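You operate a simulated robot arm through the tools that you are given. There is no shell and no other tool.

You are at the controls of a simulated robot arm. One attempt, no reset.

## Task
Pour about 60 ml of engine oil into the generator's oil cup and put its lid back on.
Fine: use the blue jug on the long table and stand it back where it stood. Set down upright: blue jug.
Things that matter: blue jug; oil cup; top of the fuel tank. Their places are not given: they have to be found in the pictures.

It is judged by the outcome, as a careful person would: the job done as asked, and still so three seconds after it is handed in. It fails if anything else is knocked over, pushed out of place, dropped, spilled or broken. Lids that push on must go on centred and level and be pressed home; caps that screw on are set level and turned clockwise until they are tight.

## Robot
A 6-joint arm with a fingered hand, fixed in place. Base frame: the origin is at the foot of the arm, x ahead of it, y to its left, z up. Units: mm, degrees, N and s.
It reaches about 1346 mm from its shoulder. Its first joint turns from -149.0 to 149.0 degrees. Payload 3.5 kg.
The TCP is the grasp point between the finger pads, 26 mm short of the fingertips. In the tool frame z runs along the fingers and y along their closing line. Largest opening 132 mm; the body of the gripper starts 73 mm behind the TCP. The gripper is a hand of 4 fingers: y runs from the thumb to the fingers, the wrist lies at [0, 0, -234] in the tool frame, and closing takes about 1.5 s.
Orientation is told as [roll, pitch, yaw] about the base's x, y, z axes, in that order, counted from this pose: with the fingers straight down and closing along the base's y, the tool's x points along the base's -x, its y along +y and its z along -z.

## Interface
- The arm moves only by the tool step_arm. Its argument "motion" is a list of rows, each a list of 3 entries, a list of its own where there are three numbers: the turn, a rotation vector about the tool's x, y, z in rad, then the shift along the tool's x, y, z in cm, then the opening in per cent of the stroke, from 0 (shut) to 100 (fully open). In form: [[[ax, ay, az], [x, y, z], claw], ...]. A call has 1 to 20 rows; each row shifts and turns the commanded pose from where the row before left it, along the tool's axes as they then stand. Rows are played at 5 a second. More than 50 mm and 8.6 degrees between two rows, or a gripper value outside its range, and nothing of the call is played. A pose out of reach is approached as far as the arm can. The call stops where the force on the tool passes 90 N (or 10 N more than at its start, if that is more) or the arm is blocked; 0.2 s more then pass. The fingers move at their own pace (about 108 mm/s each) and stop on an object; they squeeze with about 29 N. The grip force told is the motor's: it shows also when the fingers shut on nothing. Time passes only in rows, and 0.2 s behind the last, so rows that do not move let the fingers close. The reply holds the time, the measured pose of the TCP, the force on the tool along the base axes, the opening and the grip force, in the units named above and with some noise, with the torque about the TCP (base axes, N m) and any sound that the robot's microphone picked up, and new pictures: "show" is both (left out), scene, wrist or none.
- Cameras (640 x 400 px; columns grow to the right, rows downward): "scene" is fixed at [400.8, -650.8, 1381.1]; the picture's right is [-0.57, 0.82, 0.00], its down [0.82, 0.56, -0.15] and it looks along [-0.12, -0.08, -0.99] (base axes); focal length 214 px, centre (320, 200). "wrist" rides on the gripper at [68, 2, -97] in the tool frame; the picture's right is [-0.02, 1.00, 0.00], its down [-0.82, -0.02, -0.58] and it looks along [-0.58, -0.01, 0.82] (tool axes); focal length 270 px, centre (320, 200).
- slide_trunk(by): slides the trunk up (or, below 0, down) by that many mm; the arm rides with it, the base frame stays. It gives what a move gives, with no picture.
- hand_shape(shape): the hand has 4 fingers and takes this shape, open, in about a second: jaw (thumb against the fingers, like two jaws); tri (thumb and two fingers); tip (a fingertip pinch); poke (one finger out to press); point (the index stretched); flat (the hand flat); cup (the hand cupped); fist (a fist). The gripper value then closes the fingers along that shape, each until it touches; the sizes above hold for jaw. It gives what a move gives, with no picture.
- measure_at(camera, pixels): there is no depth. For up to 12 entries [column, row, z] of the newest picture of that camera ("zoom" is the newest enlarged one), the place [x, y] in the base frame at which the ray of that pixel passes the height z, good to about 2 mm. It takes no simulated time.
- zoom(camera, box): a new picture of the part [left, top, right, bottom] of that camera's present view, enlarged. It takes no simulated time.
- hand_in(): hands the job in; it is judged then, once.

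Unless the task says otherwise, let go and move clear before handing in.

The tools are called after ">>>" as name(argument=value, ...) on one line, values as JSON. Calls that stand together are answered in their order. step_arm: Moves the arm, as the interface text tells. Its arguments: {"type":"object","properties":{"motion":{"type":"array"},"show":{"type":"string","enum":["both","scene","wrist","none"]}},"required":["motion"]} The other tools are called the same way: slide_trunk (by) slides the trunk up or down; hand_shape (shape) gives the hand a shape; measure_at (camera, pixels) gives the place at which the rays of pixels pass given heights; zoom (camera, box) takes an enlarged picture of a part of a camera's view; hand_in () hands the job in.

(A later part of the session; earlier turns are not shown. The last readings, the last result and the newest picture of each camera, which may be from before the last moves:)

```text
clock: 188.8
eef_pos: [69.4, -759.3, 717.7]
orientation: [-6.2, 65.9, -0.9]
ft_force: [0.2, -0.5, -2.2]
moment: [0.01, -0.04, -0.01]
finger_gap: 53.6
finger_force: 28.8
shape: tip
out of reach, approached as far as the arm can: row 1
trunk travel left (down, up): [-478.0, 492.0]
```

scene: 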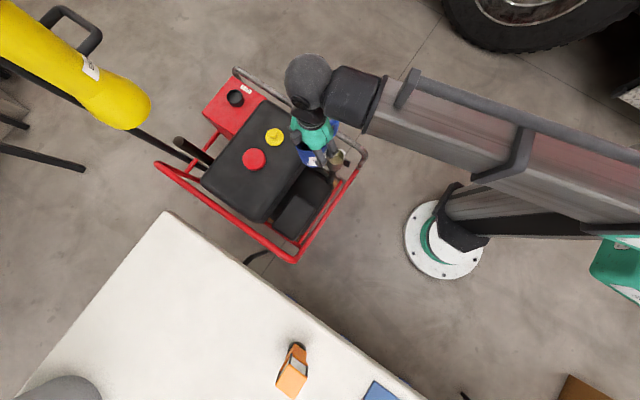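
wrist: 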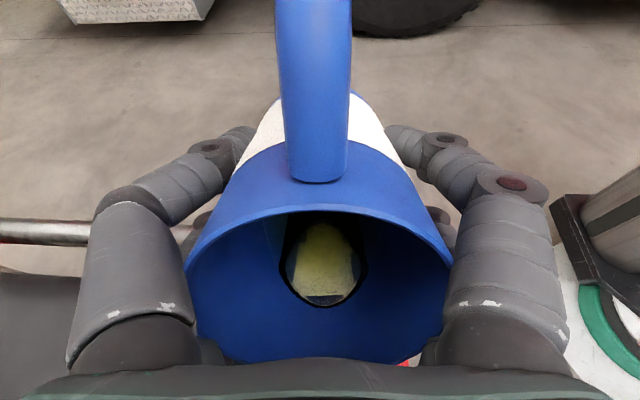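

Spout now at ≈(143,-753). Lower 25 mm, then tilt on to ≈70°.

>>> slide_trunk(by=-25)

>>> step_arm(motion=[[[0, 0.035, 0], [0.75, 0, -0.3], 0], [[0, 0.035, 0], [0.77, 0, -0.28], 0], [[0, 0, 0], [0, 0, 0], 0], [[0, 0, 0], [0, 0, 0], 0], [[0, 0, 0], [0, 0, 0], 0]], show="wrist")

>>> zoom(camera="wrist", box=[240, 270, 400, 370])

>>> zoom(camera="scene", box=[325, 145, 355, 170])

```text
clock: 189.5
eef_pos: [68.5, -760.5, 693.7]
orientation: [-6.2, 65.8, -0.9]
ft_force: [0.1, -0.2, -1.9]
moment: [-0.05, -0.1, 0.0]
finger_gap: 53.9
finger_force: 28.6
shape: tip
trunk travel left (down, up): [-453.0, 517.0]
```

```text
clock: 190.7
eef_pos: [69.8, -759.3, 709.3]
orientation: [-8.9, 69.8, -3.9]
ft_force: [0.4, -0.6, -1.7]
moment: [0.0, -0.06, -0.02]
finger_gap: 53.9
finger_force: 28.6
shape: tip
trunk travel left (down, up): [-453.0, 517.0]
```

wrist: 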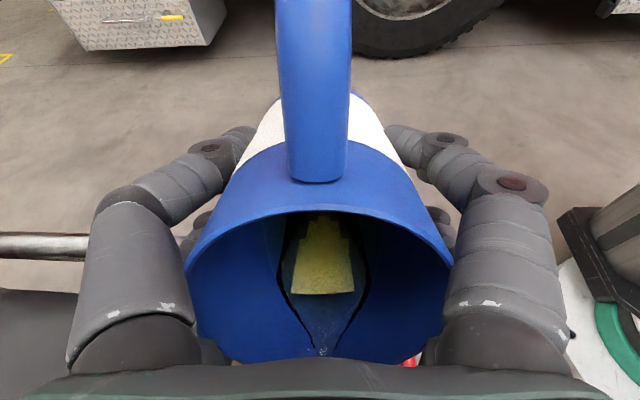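

```text
4.00 times, centred on (320, 320) of wrist
```

zoom: 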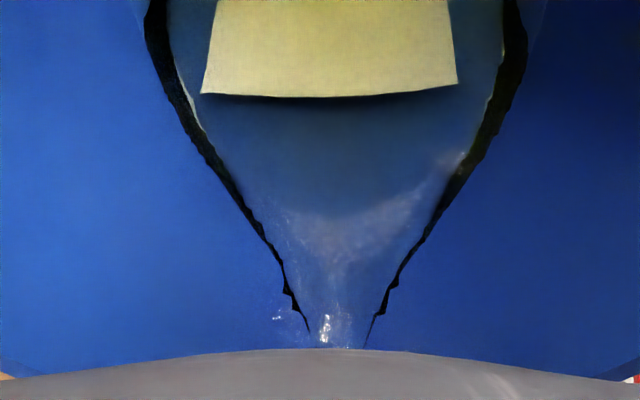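

```text
16.00 times, centred on (340, 158) of scene
```

zoom: 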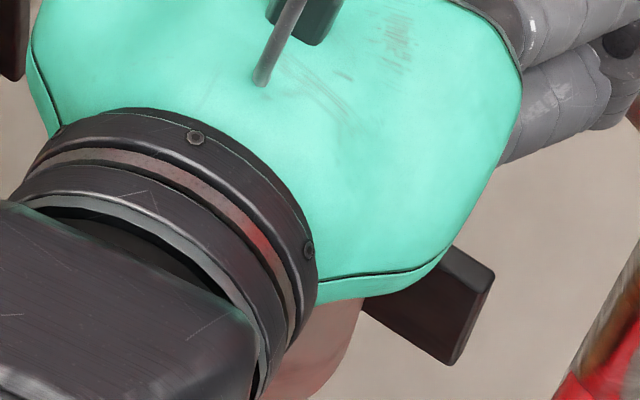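

Oil is right at the lip (69.8°). Tilt 1.5° more and hold 2 s.

>>> step_arm(motion=[[[0, 0.026, 0], [0.54, 0, -0.19], 0], [[0, 0, 0], [0, 0, 0], 0], [[0, 0, 0], [0, 0, 0], 0], [[0, 0, 0], [0, 0, 0], 0], [[0, 0, 0], [0, 0, 0], 0], [[0, 0, 0], [0, 0, 0], 0], [[0, 0, 0], [0, 0, 0], 0], [[0, 0, 0], [0, 0, 0], 0], [[0, 0, 0], [0, 0, 0], 0], [[0, 0, 0], [0, 0, 0], 0]], show="wrist")

>>> zoom(camera="wrist", box=[240, 270, 400, 370])

>>> zoom(camera="scene", box=[310, 130, 370, 180])

```text
clock: 192.9
eef_pos: [72.2, -757.7, 713.3]
orientation: [-10.2, 71.0, -5.0]
ft_force: [-0.1, -1.3, -2.2]
moment: [0.03, -0.01, 0.0]
finger_gap: 53.7
finger_force: 28.8
shape: tip
out of reach, approached as far as the arm can: row 1
trunk travel left (down, up): [-453.0, 517.0]
```

wrist: 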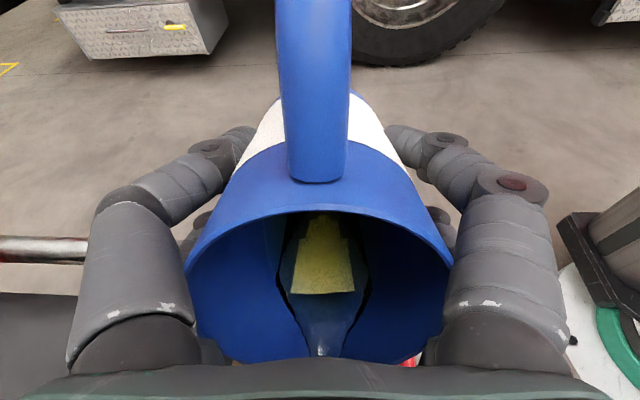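

```text
4.00 times, centred on (320, 320) of wrist
```

zoom: 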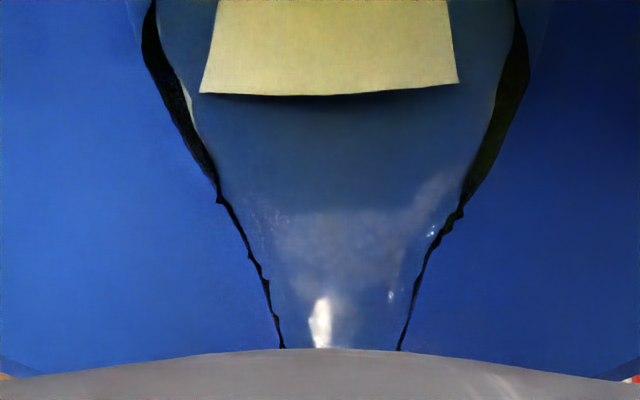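

```text
8.00 times, centred on (340, 155) of scene
```

zoom: 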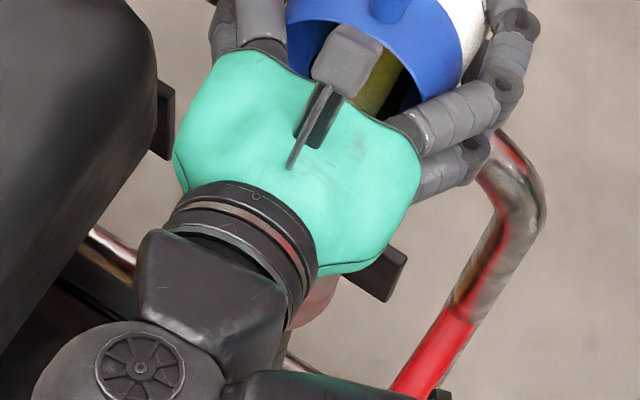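

Flowing. Next +1.5° with a small correction in -x, hold 3 s.

>>> step_arm(motion=[[[0, 0.026, 0], [0.7, -0.3, 0.25], 0], [[0, 0, 0], [0, 0, 0], 0], [[0, 0, 0], [0, 0, 0], 0], [[0, 0, 0], [0, 0, 0], 0], [[0, 0, 0], [0, 0, 0], 0], [[0, 0, 0], [0, 0, 0], 0], [[0, 0, 0], [0, 0, 0], 0], [[0, 0, 0], [0, 0, 0], 0], [[0, 0, 0], [0, 0, 0], 0], [[0, 0, 0], [0, 0, 0], 0], [[0, 0, 0], [0, 0, 0], 0], [[0, 0, 0], [0, 0, 0], 0], [[0, 0, 0], [0, 0, 0], 0], [[0, 0, 0], [0, 0, 0], 0]], show="wrist")

>>> zoom(camera="wrist", box=[240, 270, 400, 370])

>>> zoom(camera="scene", box=[310, 130, 370, 180])

```text
clock: 195.9
eef_pos: [71.4, -759.0, 719.5]
orientation: [-11.7, 72.3, -6.9]
ft_force: [0.3, -0.7, -2.2]
moment: [-0.01, -0.06, -0.03]
finger_gap: 53.8
finger_force: 28.6
shape: tip
out of reach, approached as far as the arm can: row 1
trunk travel left (down, up): [-453.0, 517.0]
```

wrist: 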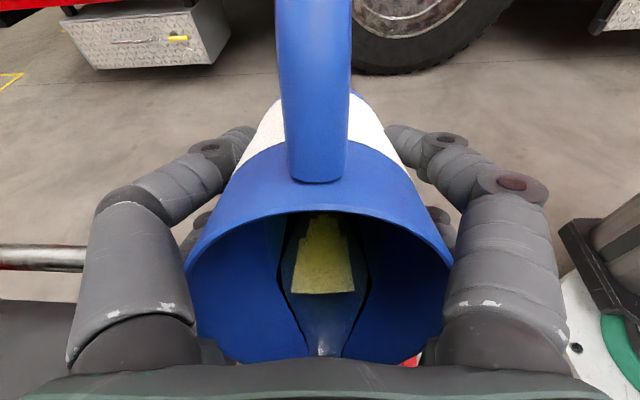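

```text
4.00 times, centred on (320, 320) of wrist
```

zoom: 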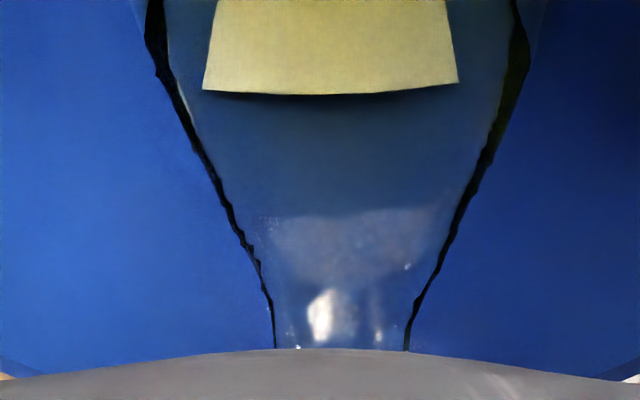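

```text
8.00 times, centred on (340, 155) of scene
```

zoom: 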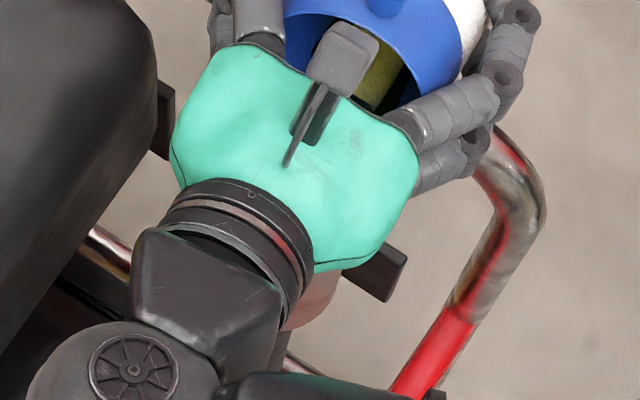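

>>> slide_trunk(by=-12)

>>> step_arm(motion=[[[0, 0.0175, 0], [0.5, -0.2, 0.3], 0], [[0, 0, 0], [0, 0, 0], 0], [[0, 0, 0], [0, 0, 0], 0], [[0, 0, 0], [0, 0, 0], 0], [[0, 0, 0], [0, 0, 0], 0], [[0, 0, 0], [0, 0, 0], 0], [[0, 0, 0], [0, 0, 0], 0], [[0, 0, 0], [0, 0, 0], 0], [[0, 0, 0], [0, 0, 0], 0], [[0, 0, 0], [0, 0, 0], 0], [[0, 0, 0], [0, 0, 0], 0], [[0, 0, 0], [0, 0, 0], 0], [[0, 0, 0], [0, 0, 0], 0], [[0, 0, 0], [0, 0, 0], 0], [[0, 0, 0], [0, 0, 0], 0]], show="wrist")

>>> zoom(camera="wrist", box=[240, 270, 400, 370])

>>> zoom(camera="scene", box=[310, 130, 370, 180])

```text
clock: 196.5
eef_pos: [71.2, -758.6, 707.2]
orientation: [-11.8, 72.5, -6.9]
ft_force: [-0.2, 0.6, -2.5]
moment: [-0.01, -0.06, 0.0]
finger_gap: 53.4
finger_force: 28.6
shape: tip
trunk travel left (down, up): [-441.0, 529.0]
```

```text
clock: 199.7
eef_pos: [67.6, -761.7, 712.8]
orientation: [-13.3, 73.2, -8.5]
ft_force: [-0.1, -0.5, -1.5]
moment: [-0.01, -0.01, 0.02]
finger_gap: 53.8
finger_force: 29.3
shape: tip
trunk travel left (down, up): [-441.0, 529.0]
```

wrist: 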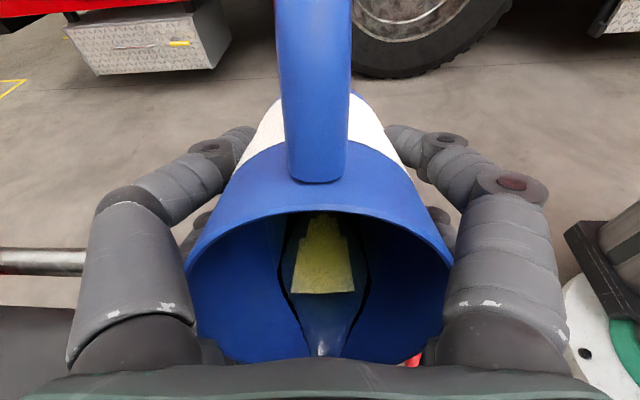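

```text
4.00 times, centred on (320, 320) of wrist
```

zoom: 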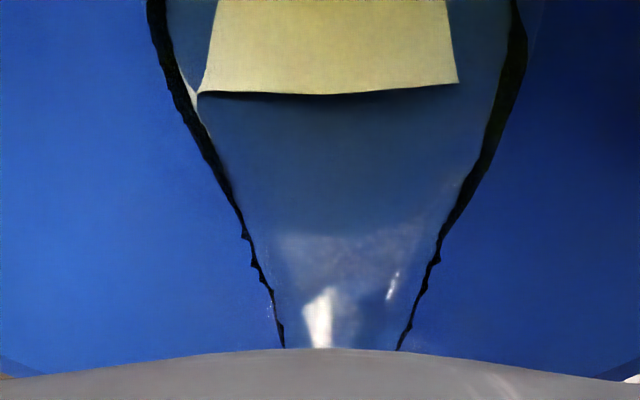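

```text
8.00 times, centred on (340, 155) of scene
```

zoom: 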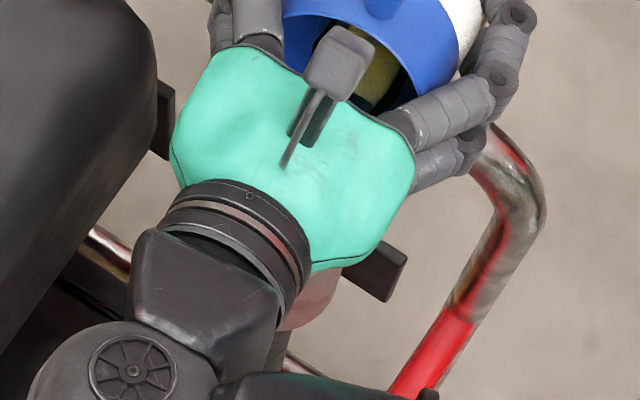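

Equilibrium at 73.2° (≈43 ml estimated). One more degree, hold 3 s, then check the cup level.

>>> step_arm(motion=[[[0, 0.0175, 0], [0.36, 0, -0.1], 0], [[0, 0, 0], [0, 0, 0], 0], [[0, 0, 0], [0, 0, 0], 0], [[0, 0, 0], [0, 0, 0], 0], [[0, 0, 0], [0, 0, 0], 0], [[0, 0, 0], [0, 0, 0], 0], [[0, 0, 0], [0, 0, 0], 0], [[0, 0, 0], [0, 0, 0], 0], [[0, 0, 0], [0, 0, 0], 0], [[0, 0, 0], [0, 0, 0], 0], [[0, 0, 0], [0, 0, 0], 0], [[0, 0, 0], [0, 0, 0], 0], [[0, 0, 0], [0, 0, 0], 0], [[0, 0, 0], [0, 0, 0], 0], [[0, 0, 0], [0, 0, 0], 0], [[0, 0, 0], [0, 0, 0], 0]], show="wrist")

>>> zoom(camera="wrist", box=[240, 270, 400, 370])

```text
clock: 203.1
eef_pos: [67.6, -761.9, 714.2]
orientation: [-14.7, 74.2, -10.0]
ft_force: [-1.2, 0.4, -2.4]
moment: [0.0, -0.01, -0.02]
finger_gap: 53.9
finger_force: 29.2
shape: tip
trunk travel left (down, up): [-441.0, 529.0]
```

wrist: 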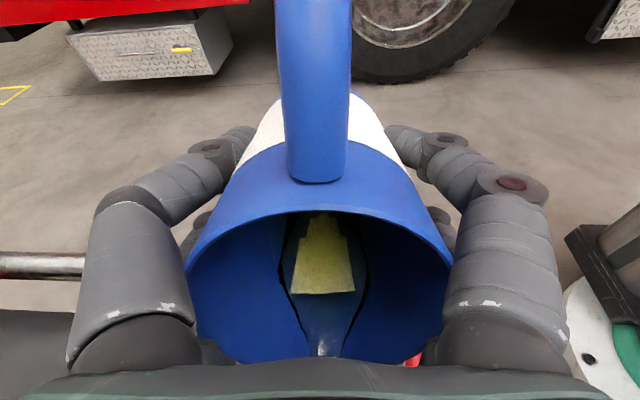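

```text
4.00 times, centred on (320, 320) of wrist
```

zoom: 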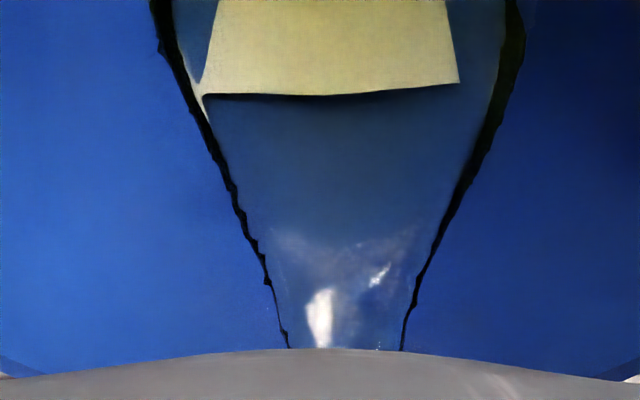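

>>> step_arm(motion=[[[0, -0.06, 0], [-1.26, 0, 0.4], 0], [[0, -0.06, 0], [-1.24, 0, 0.48], 0], [[0, 0, 0], [0, 0, 0], 0], [[0, 0, 0], [0, 0, 0], 0], [[0, 0, 0], [0, 0, 0], 0], [[0, 0, 0], [0, 0, 0], 0]], show="none")

>>> slide_trunk(by=50)

>>> step_arm(motion=[[[0, -0.07, 0], [-1.35, 0, 0.6], 0], [[0, -0.07, 0], [-1.3, 0, 0.7], 0], [[0, 0, 0], [0, 0, 0], 0], [[0, 0, 0], [0, 0, 0], 0], [[0, 0, 0], [0, 0, 0], 0], [[0, 0, 0], [0, 0, 0], 0]], show="wrist")

>>> zoom(camera="wrist", box=[240, 270, 400, 370])

```text
clock: 204.5
eef_pos: [66.5, -763.5, 688.5]
orientation: [-9.2, 67.5, -4.3]
ft_force: [0.0, -0.5, -0.9]
moment: [-0.01, -0.02, -0.03]
finger_gap: 54.0
finger_force: 29.4
shape: tip
trunk travel left (down, up): [-441.0, 529.0]
```

```text
clock: 205.4
eef_pos: [66.5, -763.8, 738.5]
orientation: [-9.2, 67.7, -4.1]
ft_force: [-0.4, 0.2, -2.6]
moment: [0.0, 0.0, 0.01]
finger_gap: 53.7
finger_force: 29.6
shape: tip
trunk travel left (down, up): [-491.0, 479.0]
```

```text
clock: 206.8
eef_pos: [65.2, -763.2, 709.3]
orientation: [-7.0, 59.6, -1.7]
ft_force: [0.9, -0.5, -2.0]
moment: [0.03, -0.06, -0.01]
finger_gap: 53.6
finger_force: 29.4
shape: tip
trunk travel left (down, up): [-491.0, 479.0]
```

wrist: 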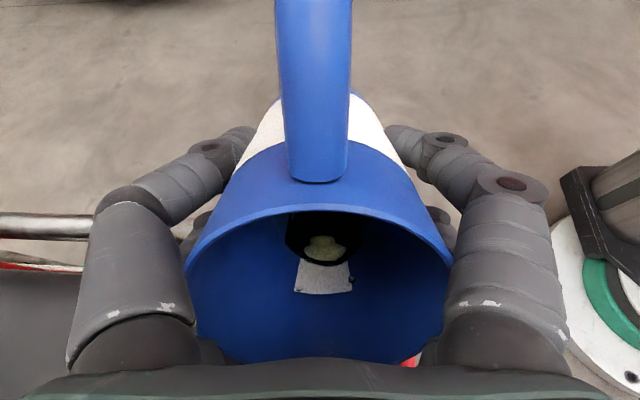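

```text
4.00 times, centred on (320, 320) of wrist
```

zoom: 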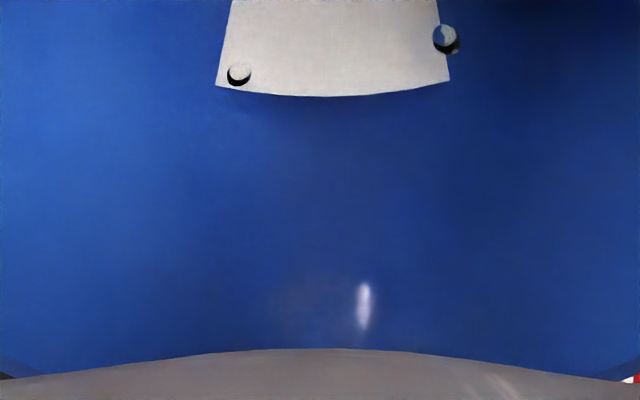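

Spout is clean. Raise, bring upright, and go to the viewing spot.

>>> slide_trunk(by=267)

>>> step_arm(motion=[[[0, -0.08, 0], [-1.9, 0, 0], 0], [[0, -0.13, 0], [-3.0, 0, 0], 0], [[0, -0.13, 0], [-3.0, 0, 0], 0], [[0, -0.13, 0], [-3.0, 0, 0], 0], [[0, -0.13, 0], [-3.0, 0, 0], 0], [[0, -0.13, 0], [-3.0, 0, 0], 0], [[0, -0.13, 0], [-3.0, 0, 0], 0], [[0, -0.13, 0], [-3.0, 0, 0], 0], [[0, -0.05, 0], [-1.1, 0, 0], 0], [[0, 0, 0], [0, 0, 0], 0], [[0, 0, 0], [0, 0, 0], 0]], show="none")

```text
clock: 209.6
eef_pos: [65.2, -763.0, 975.4]
orientation: [-7.0, 59.7, -1.7]
ft_force: [-1.0, -0.4, -1.7]
moment: [-0.02, -0.02, 0.01]
finger_gap: 53.6
finger_force: 29.1
shape: tip
trunk travel left (down, up): [-758.0, 212.0]
```

```text
clock: 212.0
eef_pos: [257.0, -756.1, 859.4]
orientation: [-3.6, 0.2, 4.3]
ft_force: [-0.3, 0.3, -1.7]
moment: [-0.01, -0.02, -0.02]
finger_gap: 53.5
finger_force: 28.9
shape: tip
out of reach, approached as far as the arm can: row 4, 6, 8
trunk travel left (down, up): [-758.0, 212.0]
```

>>> step_arm(motion=[[[-0.032, 0, 0.038], [0, 0, 0], 0], [[-0.031, 0, 0.037], [0, 0, 0], 0], [[0, 0, 0], [1.0, 1.2, 0], 0], [[0, 0, 0], [2.1, 2.5, 0], 0], [[0, 0, 0], [2.3, 2.6, 0], 0], [[0, 0, 0], [2.3, 2.6, 0], 0], [[0, 0, 0], [2.3, 2.6, 0], 0], [[0, 0, 0], [2.1, 2.5, 0], 0], [[0, 0, 0], [1.3, 1.65, 0], 0], [[0, 0, 0], [0, 0, 0], 0], [[0, 0, 0], [0, 0, 0], 0], [[0, 0, 0], [0, 0, 0], 0]], show="wrist")

>>> zoom(camera="wrist", box=[150, 65, 240, 145])

>>> zoom(camera="wrist", box=[165, 80, 225, 130])

```text
clock: 214.6
eef_pos: [124.7, -600.5, 859.5]
orientation: [0.0, 0.2, -0.4]
ft_force: [-0.7, 0.1, -1.4]
moment: [0.01, -0.01, -0.05]
finger_gap: 53.7
finger_force: 28.7
shape: tip
trunk travel left (down, up): [-758.0, 212.0]
```

wrist: 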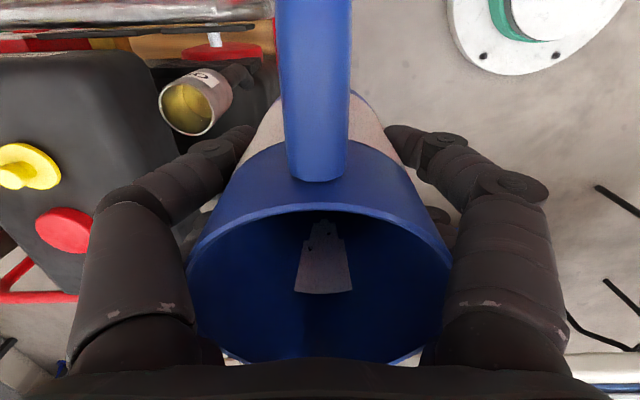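

```text
5.00 times, centred on (195, 105) of wrist
```

zoom: 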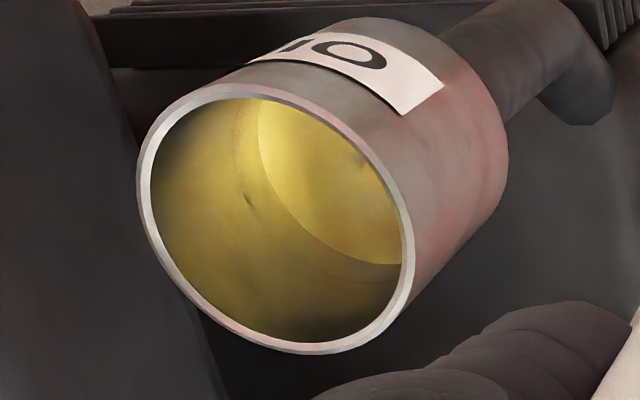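

```text
8.00 times, centred on (195, 105) of wrist
```

zoom: 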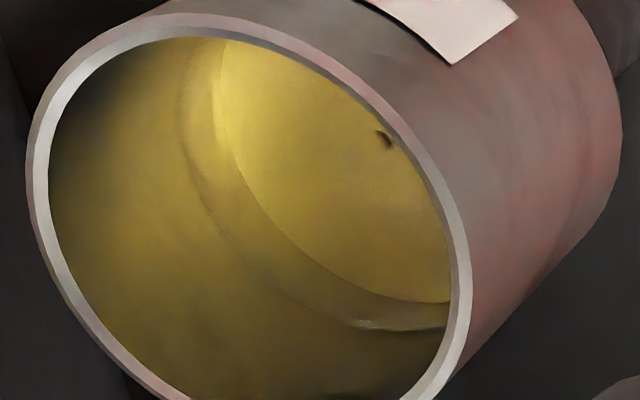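

The oil surface line (outer arc) has clearly risen. Measure it.

>>> measure_at(camera="zoom", pixels=[[180, 110, 590], [180, 110, 600], [180, 110, 610], [205, 195, 590], [205, 195, 600], [205, 195, 610], [258, 272, 590], [258, 272, 600], [258, 272, 610], [360, 325, 590], [360, 325, 600], [360, 325, 610]])

>>> measure_at(camera="zoom", pixels=[[224, 110, 570], [224, 110, 580], [252, 185, 570], [252, 185, 580], [320, 260, 570], [320, 260, 580], [48, 170, 637], [450, 250, 637], [190, 37, 637], [200, 398, 637]])

```text
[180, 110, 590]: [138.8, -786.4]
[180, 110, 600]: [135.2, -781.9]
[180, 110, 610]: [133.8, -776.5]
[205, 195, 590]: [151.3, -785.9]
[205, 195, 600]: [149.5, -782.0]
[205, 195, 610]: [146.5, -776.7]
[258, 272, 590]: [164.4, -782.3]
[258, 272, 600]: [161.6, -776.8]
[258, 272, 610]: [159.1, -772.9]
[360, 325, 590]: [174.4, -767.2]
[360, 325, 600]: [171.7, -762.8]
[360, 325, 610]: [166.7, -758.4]
```

```text
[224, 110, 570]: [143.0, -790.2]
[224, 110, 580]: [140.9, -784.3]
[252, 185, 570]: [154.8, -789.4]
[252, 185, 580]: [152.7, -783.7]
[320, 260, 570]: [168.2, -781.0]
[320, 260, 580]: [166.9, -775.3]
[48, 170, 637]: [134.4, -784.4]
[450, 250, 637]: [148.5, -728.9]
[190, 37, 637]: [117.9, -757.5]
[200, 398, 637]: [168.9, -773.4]
```

By the arc the cup holds roughly 40–48 ml, but the jug level suggests more may have left. Let me check for any spill around the cup and gather force samples.

>>> zoom(camera="scene", box=[290, 110, 390, 220])

>>> zoom(camera="wrist", box=[60, 0, 280, 130])

>>> step_arm(motion=[[[0, 0, 0], [0, 0, 0], 0]], show="none")

>>> step_arm(motion=[[[0, 0, 0], [0, 0, 0], 0]], show="none")

>>> step_arm(motion=[[[0, 0, 0], [0, 0, 0], 0]], show="none")

>>> step_arm(motion=[[[0, 0, 0], [0, 0, 0], 0]], show="none")

>>> step_arm(motion=[[[0, 0, 0], [0, 0, 0], 0]], show="none")

>>> step_arm(motion=[[[0, 0, 0], [0, 0, 0], 0]], show="none")

>>> step_arm(motion=[[[0, 0, 0], [0, 0, 0], 0]], show="none")

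>>> step_arm(motion=[[[0, 0, 0], [0, 0, 0], 0]], show="none")

>>> step_arm(motion=[[[0, 0, 0], [0, 0, 0], 0]], show="none")

>>> step_arm(motion=[[[0, 0, 0], [0, 0, 0], 0]], show="none")

```text
3.64 times, centred on (340, 165) of scene
```

zoom: 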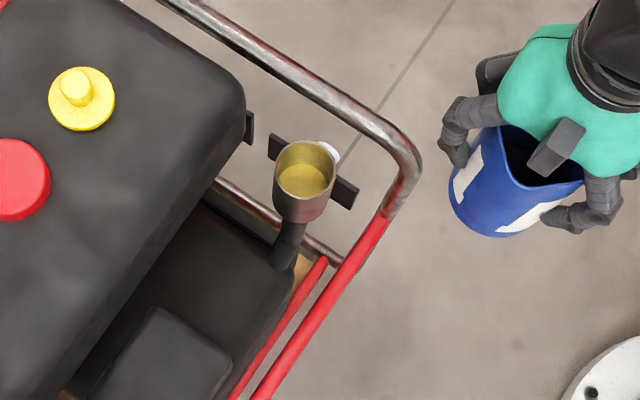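

```text
2.91 times, centred on (170, 65) of wrist
```

zoom: 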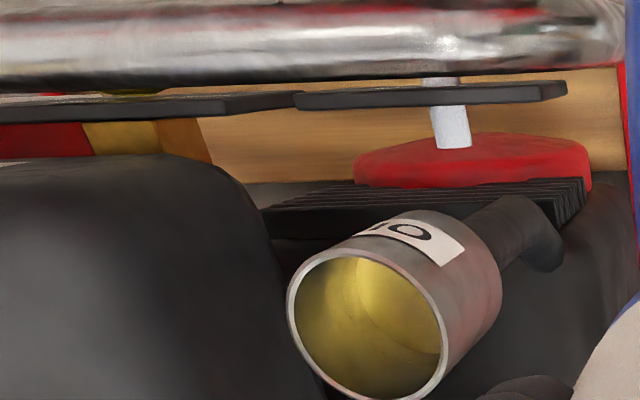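

```text
clock: 215.0
eef_pos: [123.8, -600.0, 859.1]
orientation: [0.0, 0.3, -0.4]
ft_force: [-0.3, 0.0, -2.6]
moment: [-0.02, -0.01, 0.0]
finger_gap: 53.7
finger_force: 29.4
shape: tip
trunk travel left (down, up): [-758.0, 212.0]
```

```text
clock: 215.4
eef_pos: [122.8, -600.2, 858.8]
orientation: [0.0, 0.2, -0.5]
ft_force: [-0.3, -0.3, -2.3]
moment: [0.0, 0.01, -0.03]
finger_gap: 53.9
finger_force: 29.0
shape: tip
trunk travel left (down, up): [-758.0, 212.0]
```

```text
clock: 215.8
eef_pos: [123.3, -599.3, 858.9]
orientation: [0.0, 0.3, -0.4]
ft_force: [-1.2, 0.7, -2.2]
moment: [0.03, -0.01, 0.0]
finger_gap: 53.5
finger_force: 28.8
shape: tip
trunk travel left (down, up): [-758.0, 212.0]
```

```text
clock: 216.2
eef_pos: [123.9, -601.2, 859.4]
orientation: [0.0, 0.3, -0.4]
ft_force: [-0.1, 0.3, -1.1]
moment: [0.02, 0.0, 0.01]
finger_gap: 53.7
finger_force: 28.8
shape: tip
trunk travel left (down, up): [-758.0, 212.0]
```

```text
clock: 216.6
eef_pos: [123.2, -600.1, 859.9]
orientation: [-0.1, 0.2, -0.4]
ft_force: [0.0, 0.3, -1.9]
moment: [0.02, 0.01, 0.02]
finger_gap: 53.9
finger_force: 29.2
shape: tip
trunk travel left (down, up): [-758.0, 212.0]
```

```text
clock: 217.0
eef_pos: [123.5, -600.9, 860.7]
orientation: [0.0, 0.3, -0.5]
ft_force: [0.2, -0.8, -1.4]
moment: [-0.04, 0.0, 0.02]
finger_gap: 53.6
finger_force: 29.3
shape: tip
trunk travel left (down, up): [-758.0, 212.0]
```

```text
clock: 217.4
eef_pos: [123.4, -600.6, 859.6]
orientation: [0.0, 0.3, -0.4]
ft_force: [0.1, 0.2, -2.5]
moment: [-0.01, -0.02, -0.02]
finger_gap: 53.6
finger_force: 28.9
shape: tip
trunk travel left (down, up): [-758.0, 212.0]
```

```text
clock: 217.8
eef_pos: [124.0, -600.6, 859.3]
orientation: [0.1, 0.4, -0.4]
ft_force: [0.3, 0.4, -1.6]
moment: [0.03, 0.0, 0.02]
finger_gap: 53.9
finger_force: 29.0
shape: tip
trunk travel left (down, up): [-758.0, 212.0]
```

```text
clock: 218.2
eef_pos: [123.4, -600.3, 859.2]
orientation: [0.0, 0.3, -0.4]
ft_force: [-0.3, 0.5, -1.7]
moment: [0.0, -0.04, 0.01]
finger_gap: 53.7
finger_force: 28.7
shape: tip
trunk travel left (down, up): [-758.0, 212.0]
```

```text
clock: 218.6
eef_pos: [122.7, -601.1, 860.0]
orientation: [0.0, 0.3, -0.4]
ft_force: [0.4, 0.7, -1.2]
moment: [0.03, -0.03, 0.02]
finger_gap: 54.0
finger_force: 29.2
shape: tip
trunk travel left (down, up): [-758.0, 212.0]
```

No spill visible anywhere. Force average now ≈1.80 N versus 2.39 N initially (≈60 g, ±15 g poured). Let me measure the oil level from the scene camera too.

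>>> zoom(camera="scene", box=[326, 147, 346, 167])

```text
16.00 times, centred on (336, 157) of scene
```

zoom: 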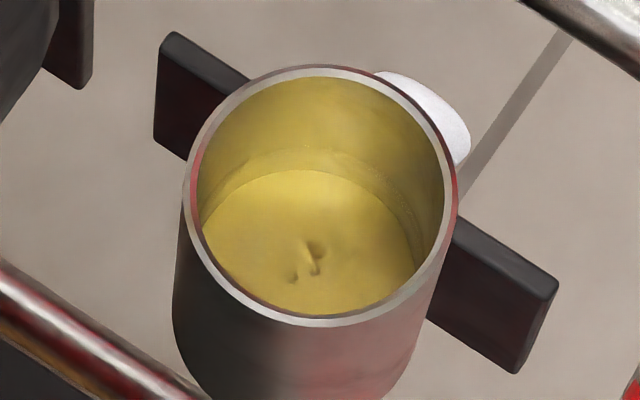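

Both cameras, corrected for the oil's refraction, give a depth of ≈24–26 mm in a Ø55.5 mm cup (≈58–63 ml), matching the weight loss of ≈60 g. That is about 60 ml, with nothing spilled, so I stop pouring and take the jug back. Raise and travel the same way.

>>> slide_trunk(by=170)

>>> step_arm(motion=[[[0, 0, 0], [-1.2, -0.35, 0], 0], [[0, 0, 0], [-2.3, -0.65, 0], 0], [[0, 0, 0], [-2.5, -0.7, 0], 0], [[0, 0, 0], [-2.5, -0.7, 0], 0], [[0, 0, 0], [-2.5, -0.7, 0], 0], [[0, 0, 0], [-2.5, -0.7, 0], 0], [[0, 0, 0], [-2.5, -0.7, 0], 0], [[0, 0, 0], [-2.5, -0.7, 0], 0], [[0, 0, 0], [-2.5, -0.7, 0], 0], [[0, 0, 0], [-2.5, -0.7, 0], 0], [[0, 0, 0], [-2.5, -0.7, 0], 0], [[0, 0, 0], [-2.2, -0.6, 0], 0], [[0, 0, 0], [-1.2, -0.3, 0], 0], [[0, 0, 0], [0, 0, 0], 0], [[0, 0, 0], [0, 0, 0], 0]])

```text
clock: 220.5
eef_pos: [124.4, -601.0, 1029.9]
orientation: [0.0, 0.4, -0.4]
ft_force: [0.0, 0.3, -1.3]
moment: [-0.03, -0.04, 0.0]
finger_gap: 53.4
finger_force: 28.6
shape: tip
trunk travel left (down, up): [-928.0, 42.0]
```

```text
clock: 223.7
eef_pos: [416.9, -683.4, 1030.2]
orientation: [0.0, 0.2, -0.4]
ft_force: [-0.1, -0.7, -3.1]
moment: [-0.01, -0.03, 0.01]
finger_gap: 53.7
finger_force: 29.7
shape: tip
trunk travel left (down, up): [-928.0, 42.0]
```

scene: 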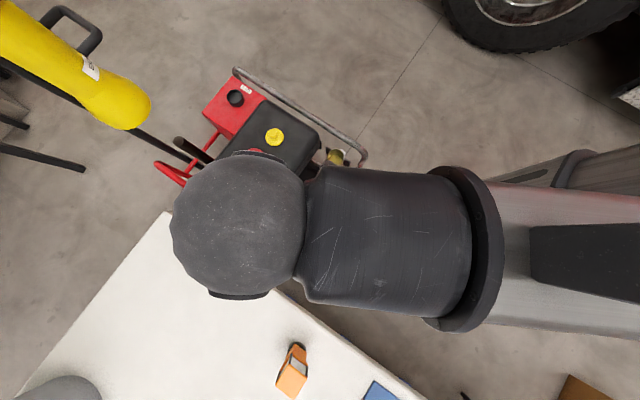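
wrist: 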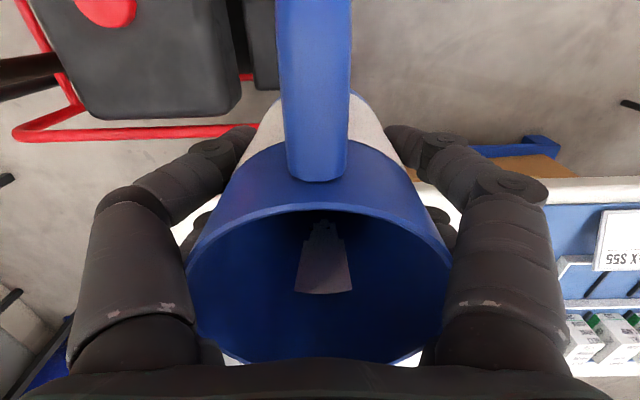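

Now yaw back to -90°.

>>> step_arm(motion=[[[0, 0, 0.07], [0, 0, 0], 0], [[0, 0, 0.14], [0, 0, 0], 0], [[0, 0, 0.14], [0, 0, 0], 0], [[0, 0, 0.14], [0, 0, 0], 0], [[0, 0, 0.14], [0, 0, 0], 0], [[0, 0, 0.14], [0, 0, 0], 0], [[0, 0, 0.14], [0, 0, 0], 0], [[0, 0, 0.14], [0, 0, 0], 0], [[0, 0, 0.14], [0, 0, 0], 0], [[0, 0, 0.14], [0, 0, 0], 0], [[0, 0, 0.14], [0, 0, 0], 0], [[0, 0, 0.1], [0, 0, 0], 0], [[0, 0, 0], [0, 0, 0], 0], [[0, 0, 0], [0, 0, 0], 0]], show="none")

```text
clock: 226.7
eef_pos: [416.7, -685.0, 1029.2]
orientation: [-0.3, 0.1, -90.4]
ft_force: [0.7, -0.3, -1.6]
moment: [-0.02, -0.01, 0.01]
finger_gap: 53.4
finger_force: 29.5
shape: tip
trunk travel left (down, up): [-928.0, 42.0]
```

>>> step_arm(motion=[[[0, 0, 0], [0.4, 1.2, 0], 0], [[0, 0, 0], [0.74, 2.2, 0], 0], [[0, 0, 0], [0.81, 2.4, 0], 0], [[0, 0, 0], [0.81, 2.4, 0], 0], [[0, 0, 0], [0.81, 2.4, 0], 0], [[0, 0, 0], [0.81, 2.4, 0], 0], [[0, 0, 0], [0.81, 2.4, 0], 0], [[0, 0, 0], [0.81, 2.4, 0], 0], [[0, 0, 0], [0.81, 2.4, 0], 0], [[0, 0, 0], [0.81, 2.4, 0], 0], [[0, 0, 0], [0.81, 2.4, 0], 0], [[0, 0, 0], [0.81, 2.4, 0], 0], [[0, 0, 0], [0.81, 2.4, 0], 0], [[0, 0, 0], [0.81, 2.4, 0], 0], [[0, 0, 0], [0.81, 2.4, 0], 0], [[0, 0, 0], [0.81, 2.4, 0], 0], [[0, 0, 0], [0.81, 2.4, 0], 0], [[0, 0, 0], [0.81, 2.4, 0], 0], [[0, 0, 0], [0.4, 1.2, 0], 0], [[0, 0, 0], [0, 0, 0], 0]])

```text
clock: 230.9
eef_pos: [848.3, -542.1, 1030.5]
orientation: [-0.3, 0.0, -90.4]
ft_force: [-0.1, -0.4, -1.2]
moment: [0.01, -0.01, -0.01]
finger_gap: 53.5
finger_force: 29.2
shape: tip
out of reach, approached as far as the arm can: row 9
trunk travel left (down, up): [-928.0, 42.0]
```

scene: 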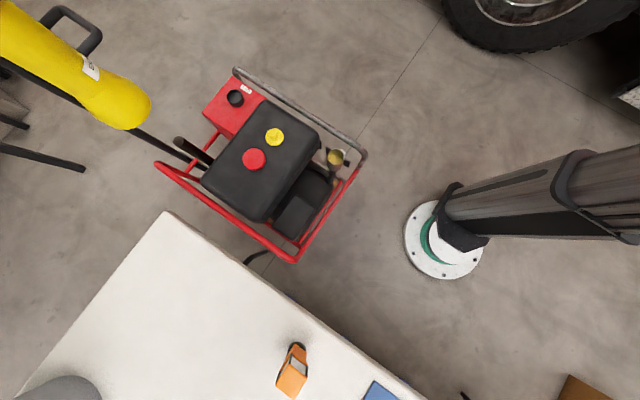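
wrist: 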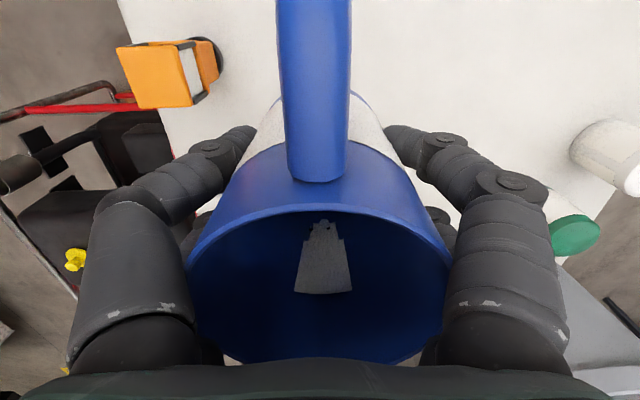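

>>> step_arm(motion=[[[0, 0, 0], [0.25, 0.07, 0], 0], [[0, 0, 0], [0, 0, 0], 0], [[0, 0, 0], [0, 0, 0], 0]], show="none")

>>> slide_trunk(by=-190)

>>> step_arm(motion=[[[0, 0, 0], [0, 0, 0], 0], [[0, 0, 0], [0, 0, 0], 0]])

>>> zoom(camera="scene", box=[220, 340, 320, 400])

```text
clock: 231.7
eef_pos: [849.2, -540.1, 1028.8]
orientation: [-0.2, 0.0, -90.5]
ft_force: [-0.4, 0.7, -2.4]
moment: [-0.04, 0.0, 0.02]
finger_gap: 53.5
finger_force: 28.4
shape: tip
trunk travel left (down, up): [-928.0, 42.0]
```

```text
clock: 233.8
eef_pos: [847.9, -539.0, 839.2]
orientation: [-0.3, 0.0, -90.4]
ft_force: [0.0, -0.5, -1.4]
moment: [-0.03, -0.02, -0.05]
finger_gap: 53.5
finger_force: 28.8
shape: tip
trunk travel left (down, up): [-738.0, 232.0]
```

```text
clock: 234.4
eef_pos: [850.0, -538.7, 839.3]
orientation: [-0.3, 0.1, -90.3]
ft_force: [0.1, -0.3, -2.5]
moment: [0.0, 0.02, -0.01]
finger_gap: 53.5
finger_force: 28.4
shape: tip
trunk travel left (down, up): [-738.0, 232.0]
```

scene: 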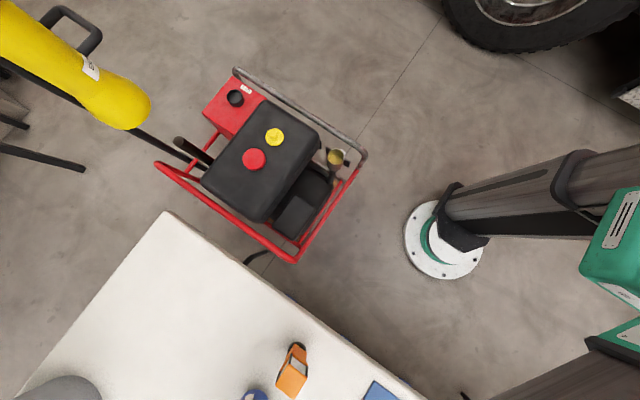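
wrist: 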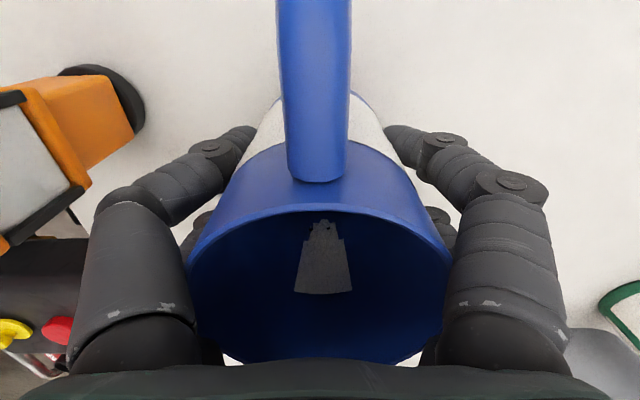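

```text
6.40 times, centred on (270, 370) of scene
```

zoom: 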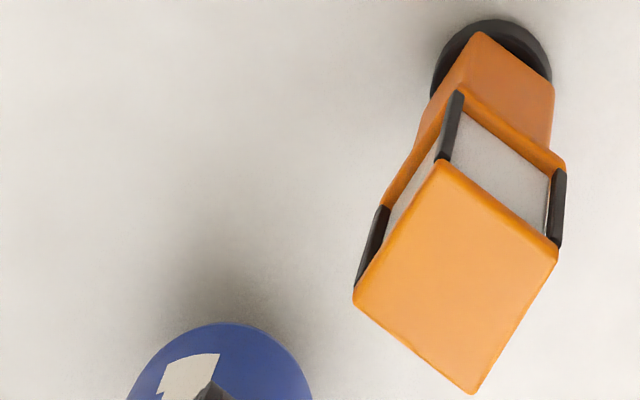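

Orange tool untouched, jug above its old spot. Lower in force-checked steps.

>>> slide_trunk(by=-22)

>>> slide_trunk(by=-4)

```text
clock: 235.0
eef_pos: [849.0, -540.0, 817.6]
orientation: [-0.3, 0.0, -90.4]
ft_force: [0.3, 0.0, -2.1]
moment: [-0.01, -0.01, 0.01]
finger_gap: 53.4
finger_force: 28.9
shape: tip
trunk travel left (down, up): [-716.0, 254.0]
```

```text
clock: 235.6
eef_pos: [848.8, -540.2, 812.9]
orientation: [-0.2, 0.0, -90.3]
ft_force: [0.1, -0.8, -1.0]
moment: [-0.01, 0.0, 0.01]
finger_gap: 53.7
finger_force: 29.6
shape: tip
trunk travel left (down, up): [-712.0, 258.0]
```

>>> slide_trunk(by=-2)

>>> slide_trunk(by=-2)

```text
clock: 236.1
eef_pos: [848.5, -540.1, 812.7]
orientation: [-0.3, -0.1, -90.4]
ft_force: [0.2, -0.5, 0.9]
moment: [0.05, -0.04, -0.01]
finger_gap: 53.7
finger_force: 29.1
shape: tip
trunk travel left (down, up): [-710.0, 260.0]
```

```text
clock: 236.6
eef_pos: [848.0, -539.3, 811.8]
orientation: [-0.2, 0.1, -90.3]
ft_force: [1.6, -3.4, 13.4]
moment: [0.2, -0.12, -0.01]
finger_gap: 53.3
finger_force: 28.7
shape: tip
trunk travel left (down, up): [-708.0, 262.0]
```

Contact (13 N). Relieve by 1 mm, then open the fingers gradually.

>>> slide_trunk(by=1.2)

>>> step_arm(motion=[[[0, 0, 0], [0, 0, 0], 45], [[0, 0, 0], [0, 0, 0], 50], [[0, 0, 0], [0, 0, 0], 55], [[0, 0, 0], [0, 0, 0], 65], [[0, 0, 0], [0, 0, 0], 75], [[0, 0, 0], [0, 0, 0], 90], [[0, 0, 0], [0, 0, 0], 100], [[0, 0, 0], [0, 0, 0], 100], [[0, 0, 0], [0, 0, 0], 100]])

>>> zoom(camera="scene", box=[220, 340, 320, 400])

```text
clock: 237.1
eef_pos: [849.1, -538.9, 810.9]
orientation: [-0.4, 0.0, -90.5]
ft_force: [0.1, -1.8, 4.7]
moment: [0.1, -0.09, -0.04]
finger_gap: 53.6
finger_force: 28.8
shape: tip
trunk travel left (down, up): [-709.0, 261.0]
```

```text
clock: 239.1
eef_pos: [849.3, -539.5, 810.3]
orientation: [-0.3, -0.1, -90.3]
ft_force: [-0.6, 0.5, -0.1]
moment: [-0.01, -0.03, -0.03]
finger_gap: 131.8
finger_force: 0.0
shape: tip
trunk travel left (down, up): [-709.0, 261.0]
```

scene: 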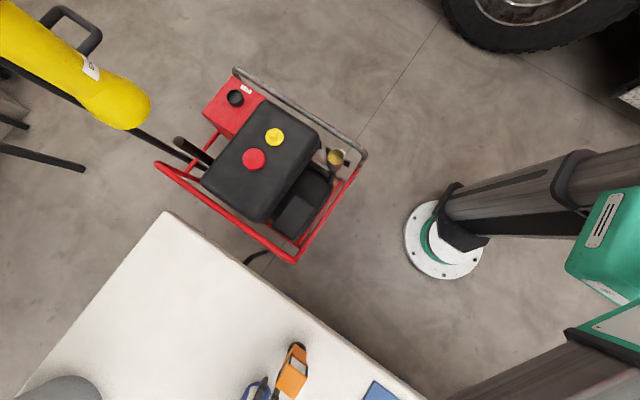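
wrist: 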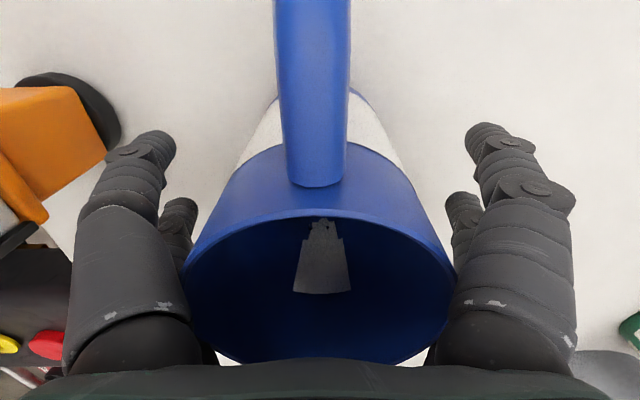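

```text
6.40 times, centred on (270, 370) of scene
```

zoom: 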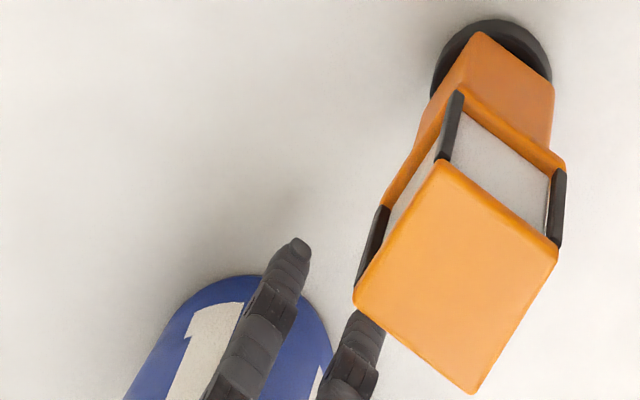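

The jug stands upright where it stood (base edge at zoom (240,276) vs (245,278) originally). Raise the hand straight up.

>>> slide_trunk(by=180)

>>> step_arm(motion=[[[0, 0, 0], [0, 0, 0], 100], [[0, 0, 0], [-0.8, -0.35, 0], 100], [[0, 0, 0], [0, 0, 0], 100]])

>>> zoom(camera="wrist", box=[220, 0, 440, 200])

>>> zoom(camera="scene", box=[220, 340, 320, 400])

```text
clock: 241.1
eef_pos: [849.2, -538.7, 991.2]
orientation: [-0.3, 0.0, -90.4]
ft_force: [0.7, 0.1, -0.1]
moment: [0.0, -0.01, 0.01]
finger_gap: 132.0
finger_force: 0.0
shape: tip
trunk travel left (down, up): [-889.0, 81.0]
```

```text
clock: 241.9
eef_pos: [844.5, -548.3, 990.5]
orientation: [-0.3, 0.0, -90.4]
ft_force: [0.3, -0.4, 0.2]
moment: [0.02, 0.0, 0.01]
finger_gap: 131.6
finger_force: 0.0
shape: tip
trunk travel left (down, up): [-889.0, 81.0]
```

scene: 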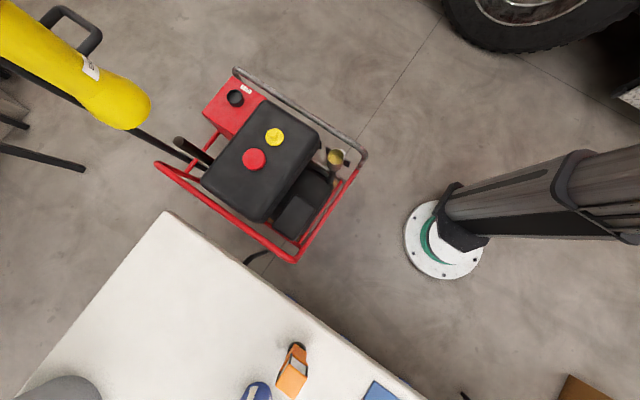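
wrist: 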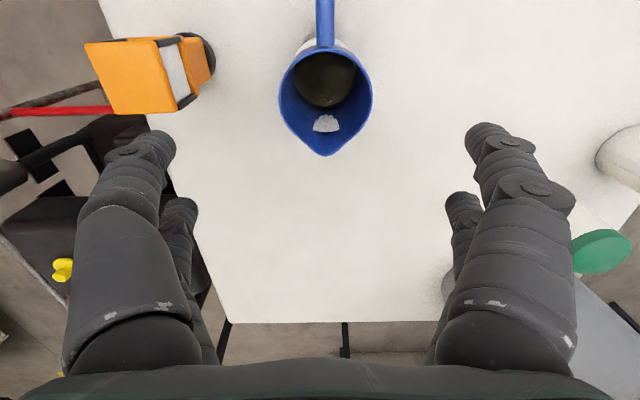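

```text
2.00 times, centred on (330, 100) of wrist
```

zoom: 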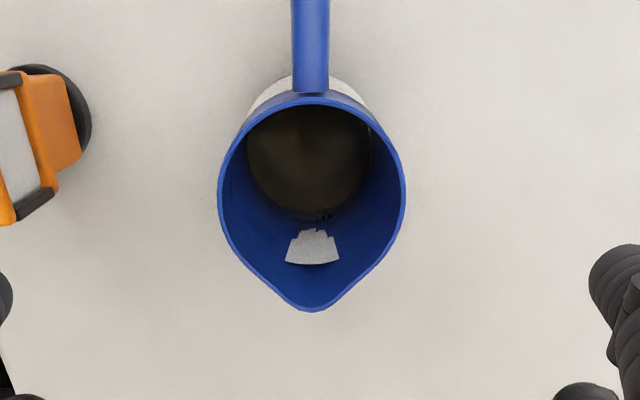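

```text
6.40 times, centred on (270, 370) of scene
```

zoom: 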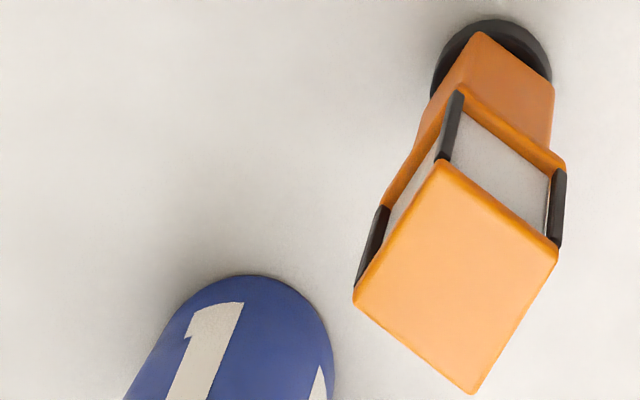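

The jug stands exactly as before, upright, oil level visibly lower by the right amount. Now fetch the lid: travel back toward the generator, hand empty.

>>> step_arm(motion=[[[0, 0, 0], [-0.6, -2.0, 0], 100], [[0, 0, 0], [-1.2, -3.7, 0], 100], [[0, 0, 0], [-1.2, -3.9, 0], 100], [[0, 0, 0], [-1.2, -3.9, 0], 100], [[0, 0, 0], [-1.2, -3.9, 0], 100], [[0, 0, 0], [-1.2, -3.9, 0], 100], [[0, 0, 0], [-1.2, -3.9, 0], 100], [[0, 0, 0], [-1.2, -3.9, 0], 100], [[0, 0, 0], [-1.2, -3.9, 0], 100], [[0, 0, 0], [-1.2, -3.9, 0], 80], [[0, 0, 0], [-1.2, -3.9, 0], 60], [[0, 0, 0], [-0.9, -2.3, 0], 45], [[0, 0, 0], [0, 0, 0], 45]], show="none")

>>> step_arm(motion=[[[0, 0, -0.1], [0, 0, 0], 45], [[0, 0, -0.148], [0, 0, 0], 45], [[0, 0, -0.148], [0, 0, 0], 45], [[0, 0, -0.148], [0, 0, 0], 45], [[0, 0, -0.148], [0, 0, 0], 45], [[0, 0, -0.148], [0, 0, 0], 45], [[0, 0, -0.148], [0, 0, 0], 45], [[0, 0, -0.148], [0, 0, 0], 45], [[0, 0, -0.148], [0, 0, 0], 45], [[0, 0, -0.148], [0, 0, 0], 45], [[0, 0, -0.138], [0, 0, 0], 45], [[0, 0, 0], [0, 0, 0], 45], [[0, 0, 0], [0, 0, 0], 45]])

```text
clock: 244.7
eef_pos: [412.3, -680.3, 991.1]
orientation: [-0.3, 0.0, -90.3]
ft_force: [0.0, 0.5, 0.7]
moment: [-0.01, 0.01, 0.03]
finger_gap: 60.1
finger_force: 0.1
shape: tip
out of reach, approached as far as the arm can: row 5
trunk travel left (down, up): [-889.0, 81.0]
```

```text
clock: 247.5
eef_pos: [413.6, -679.5, 990.8]
orientation: [0.0, 0.3, -0.3]
ft_force: [0.3, 0.0, 0.6]
moment: [-0.01, -0.01, -0.02]
finger_gap: 59.7
finger_force: 0.0
shape: tip
trunk travel left (down, up): [-889.0, 81.0]
```

scene: 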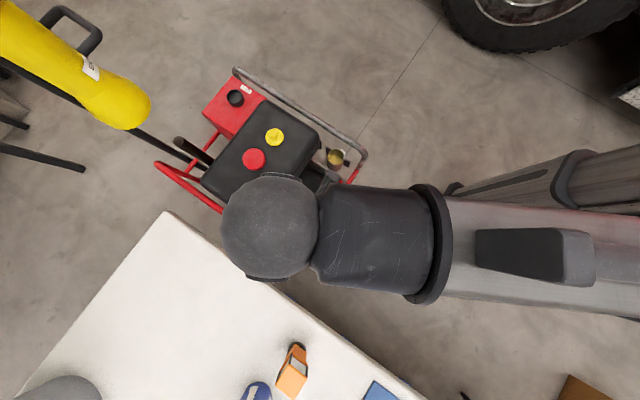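
wrist: 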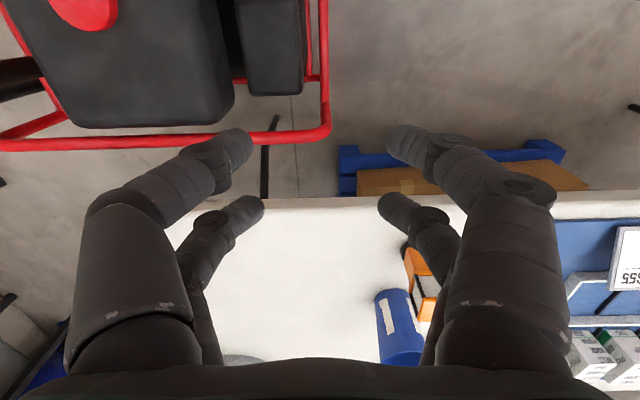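

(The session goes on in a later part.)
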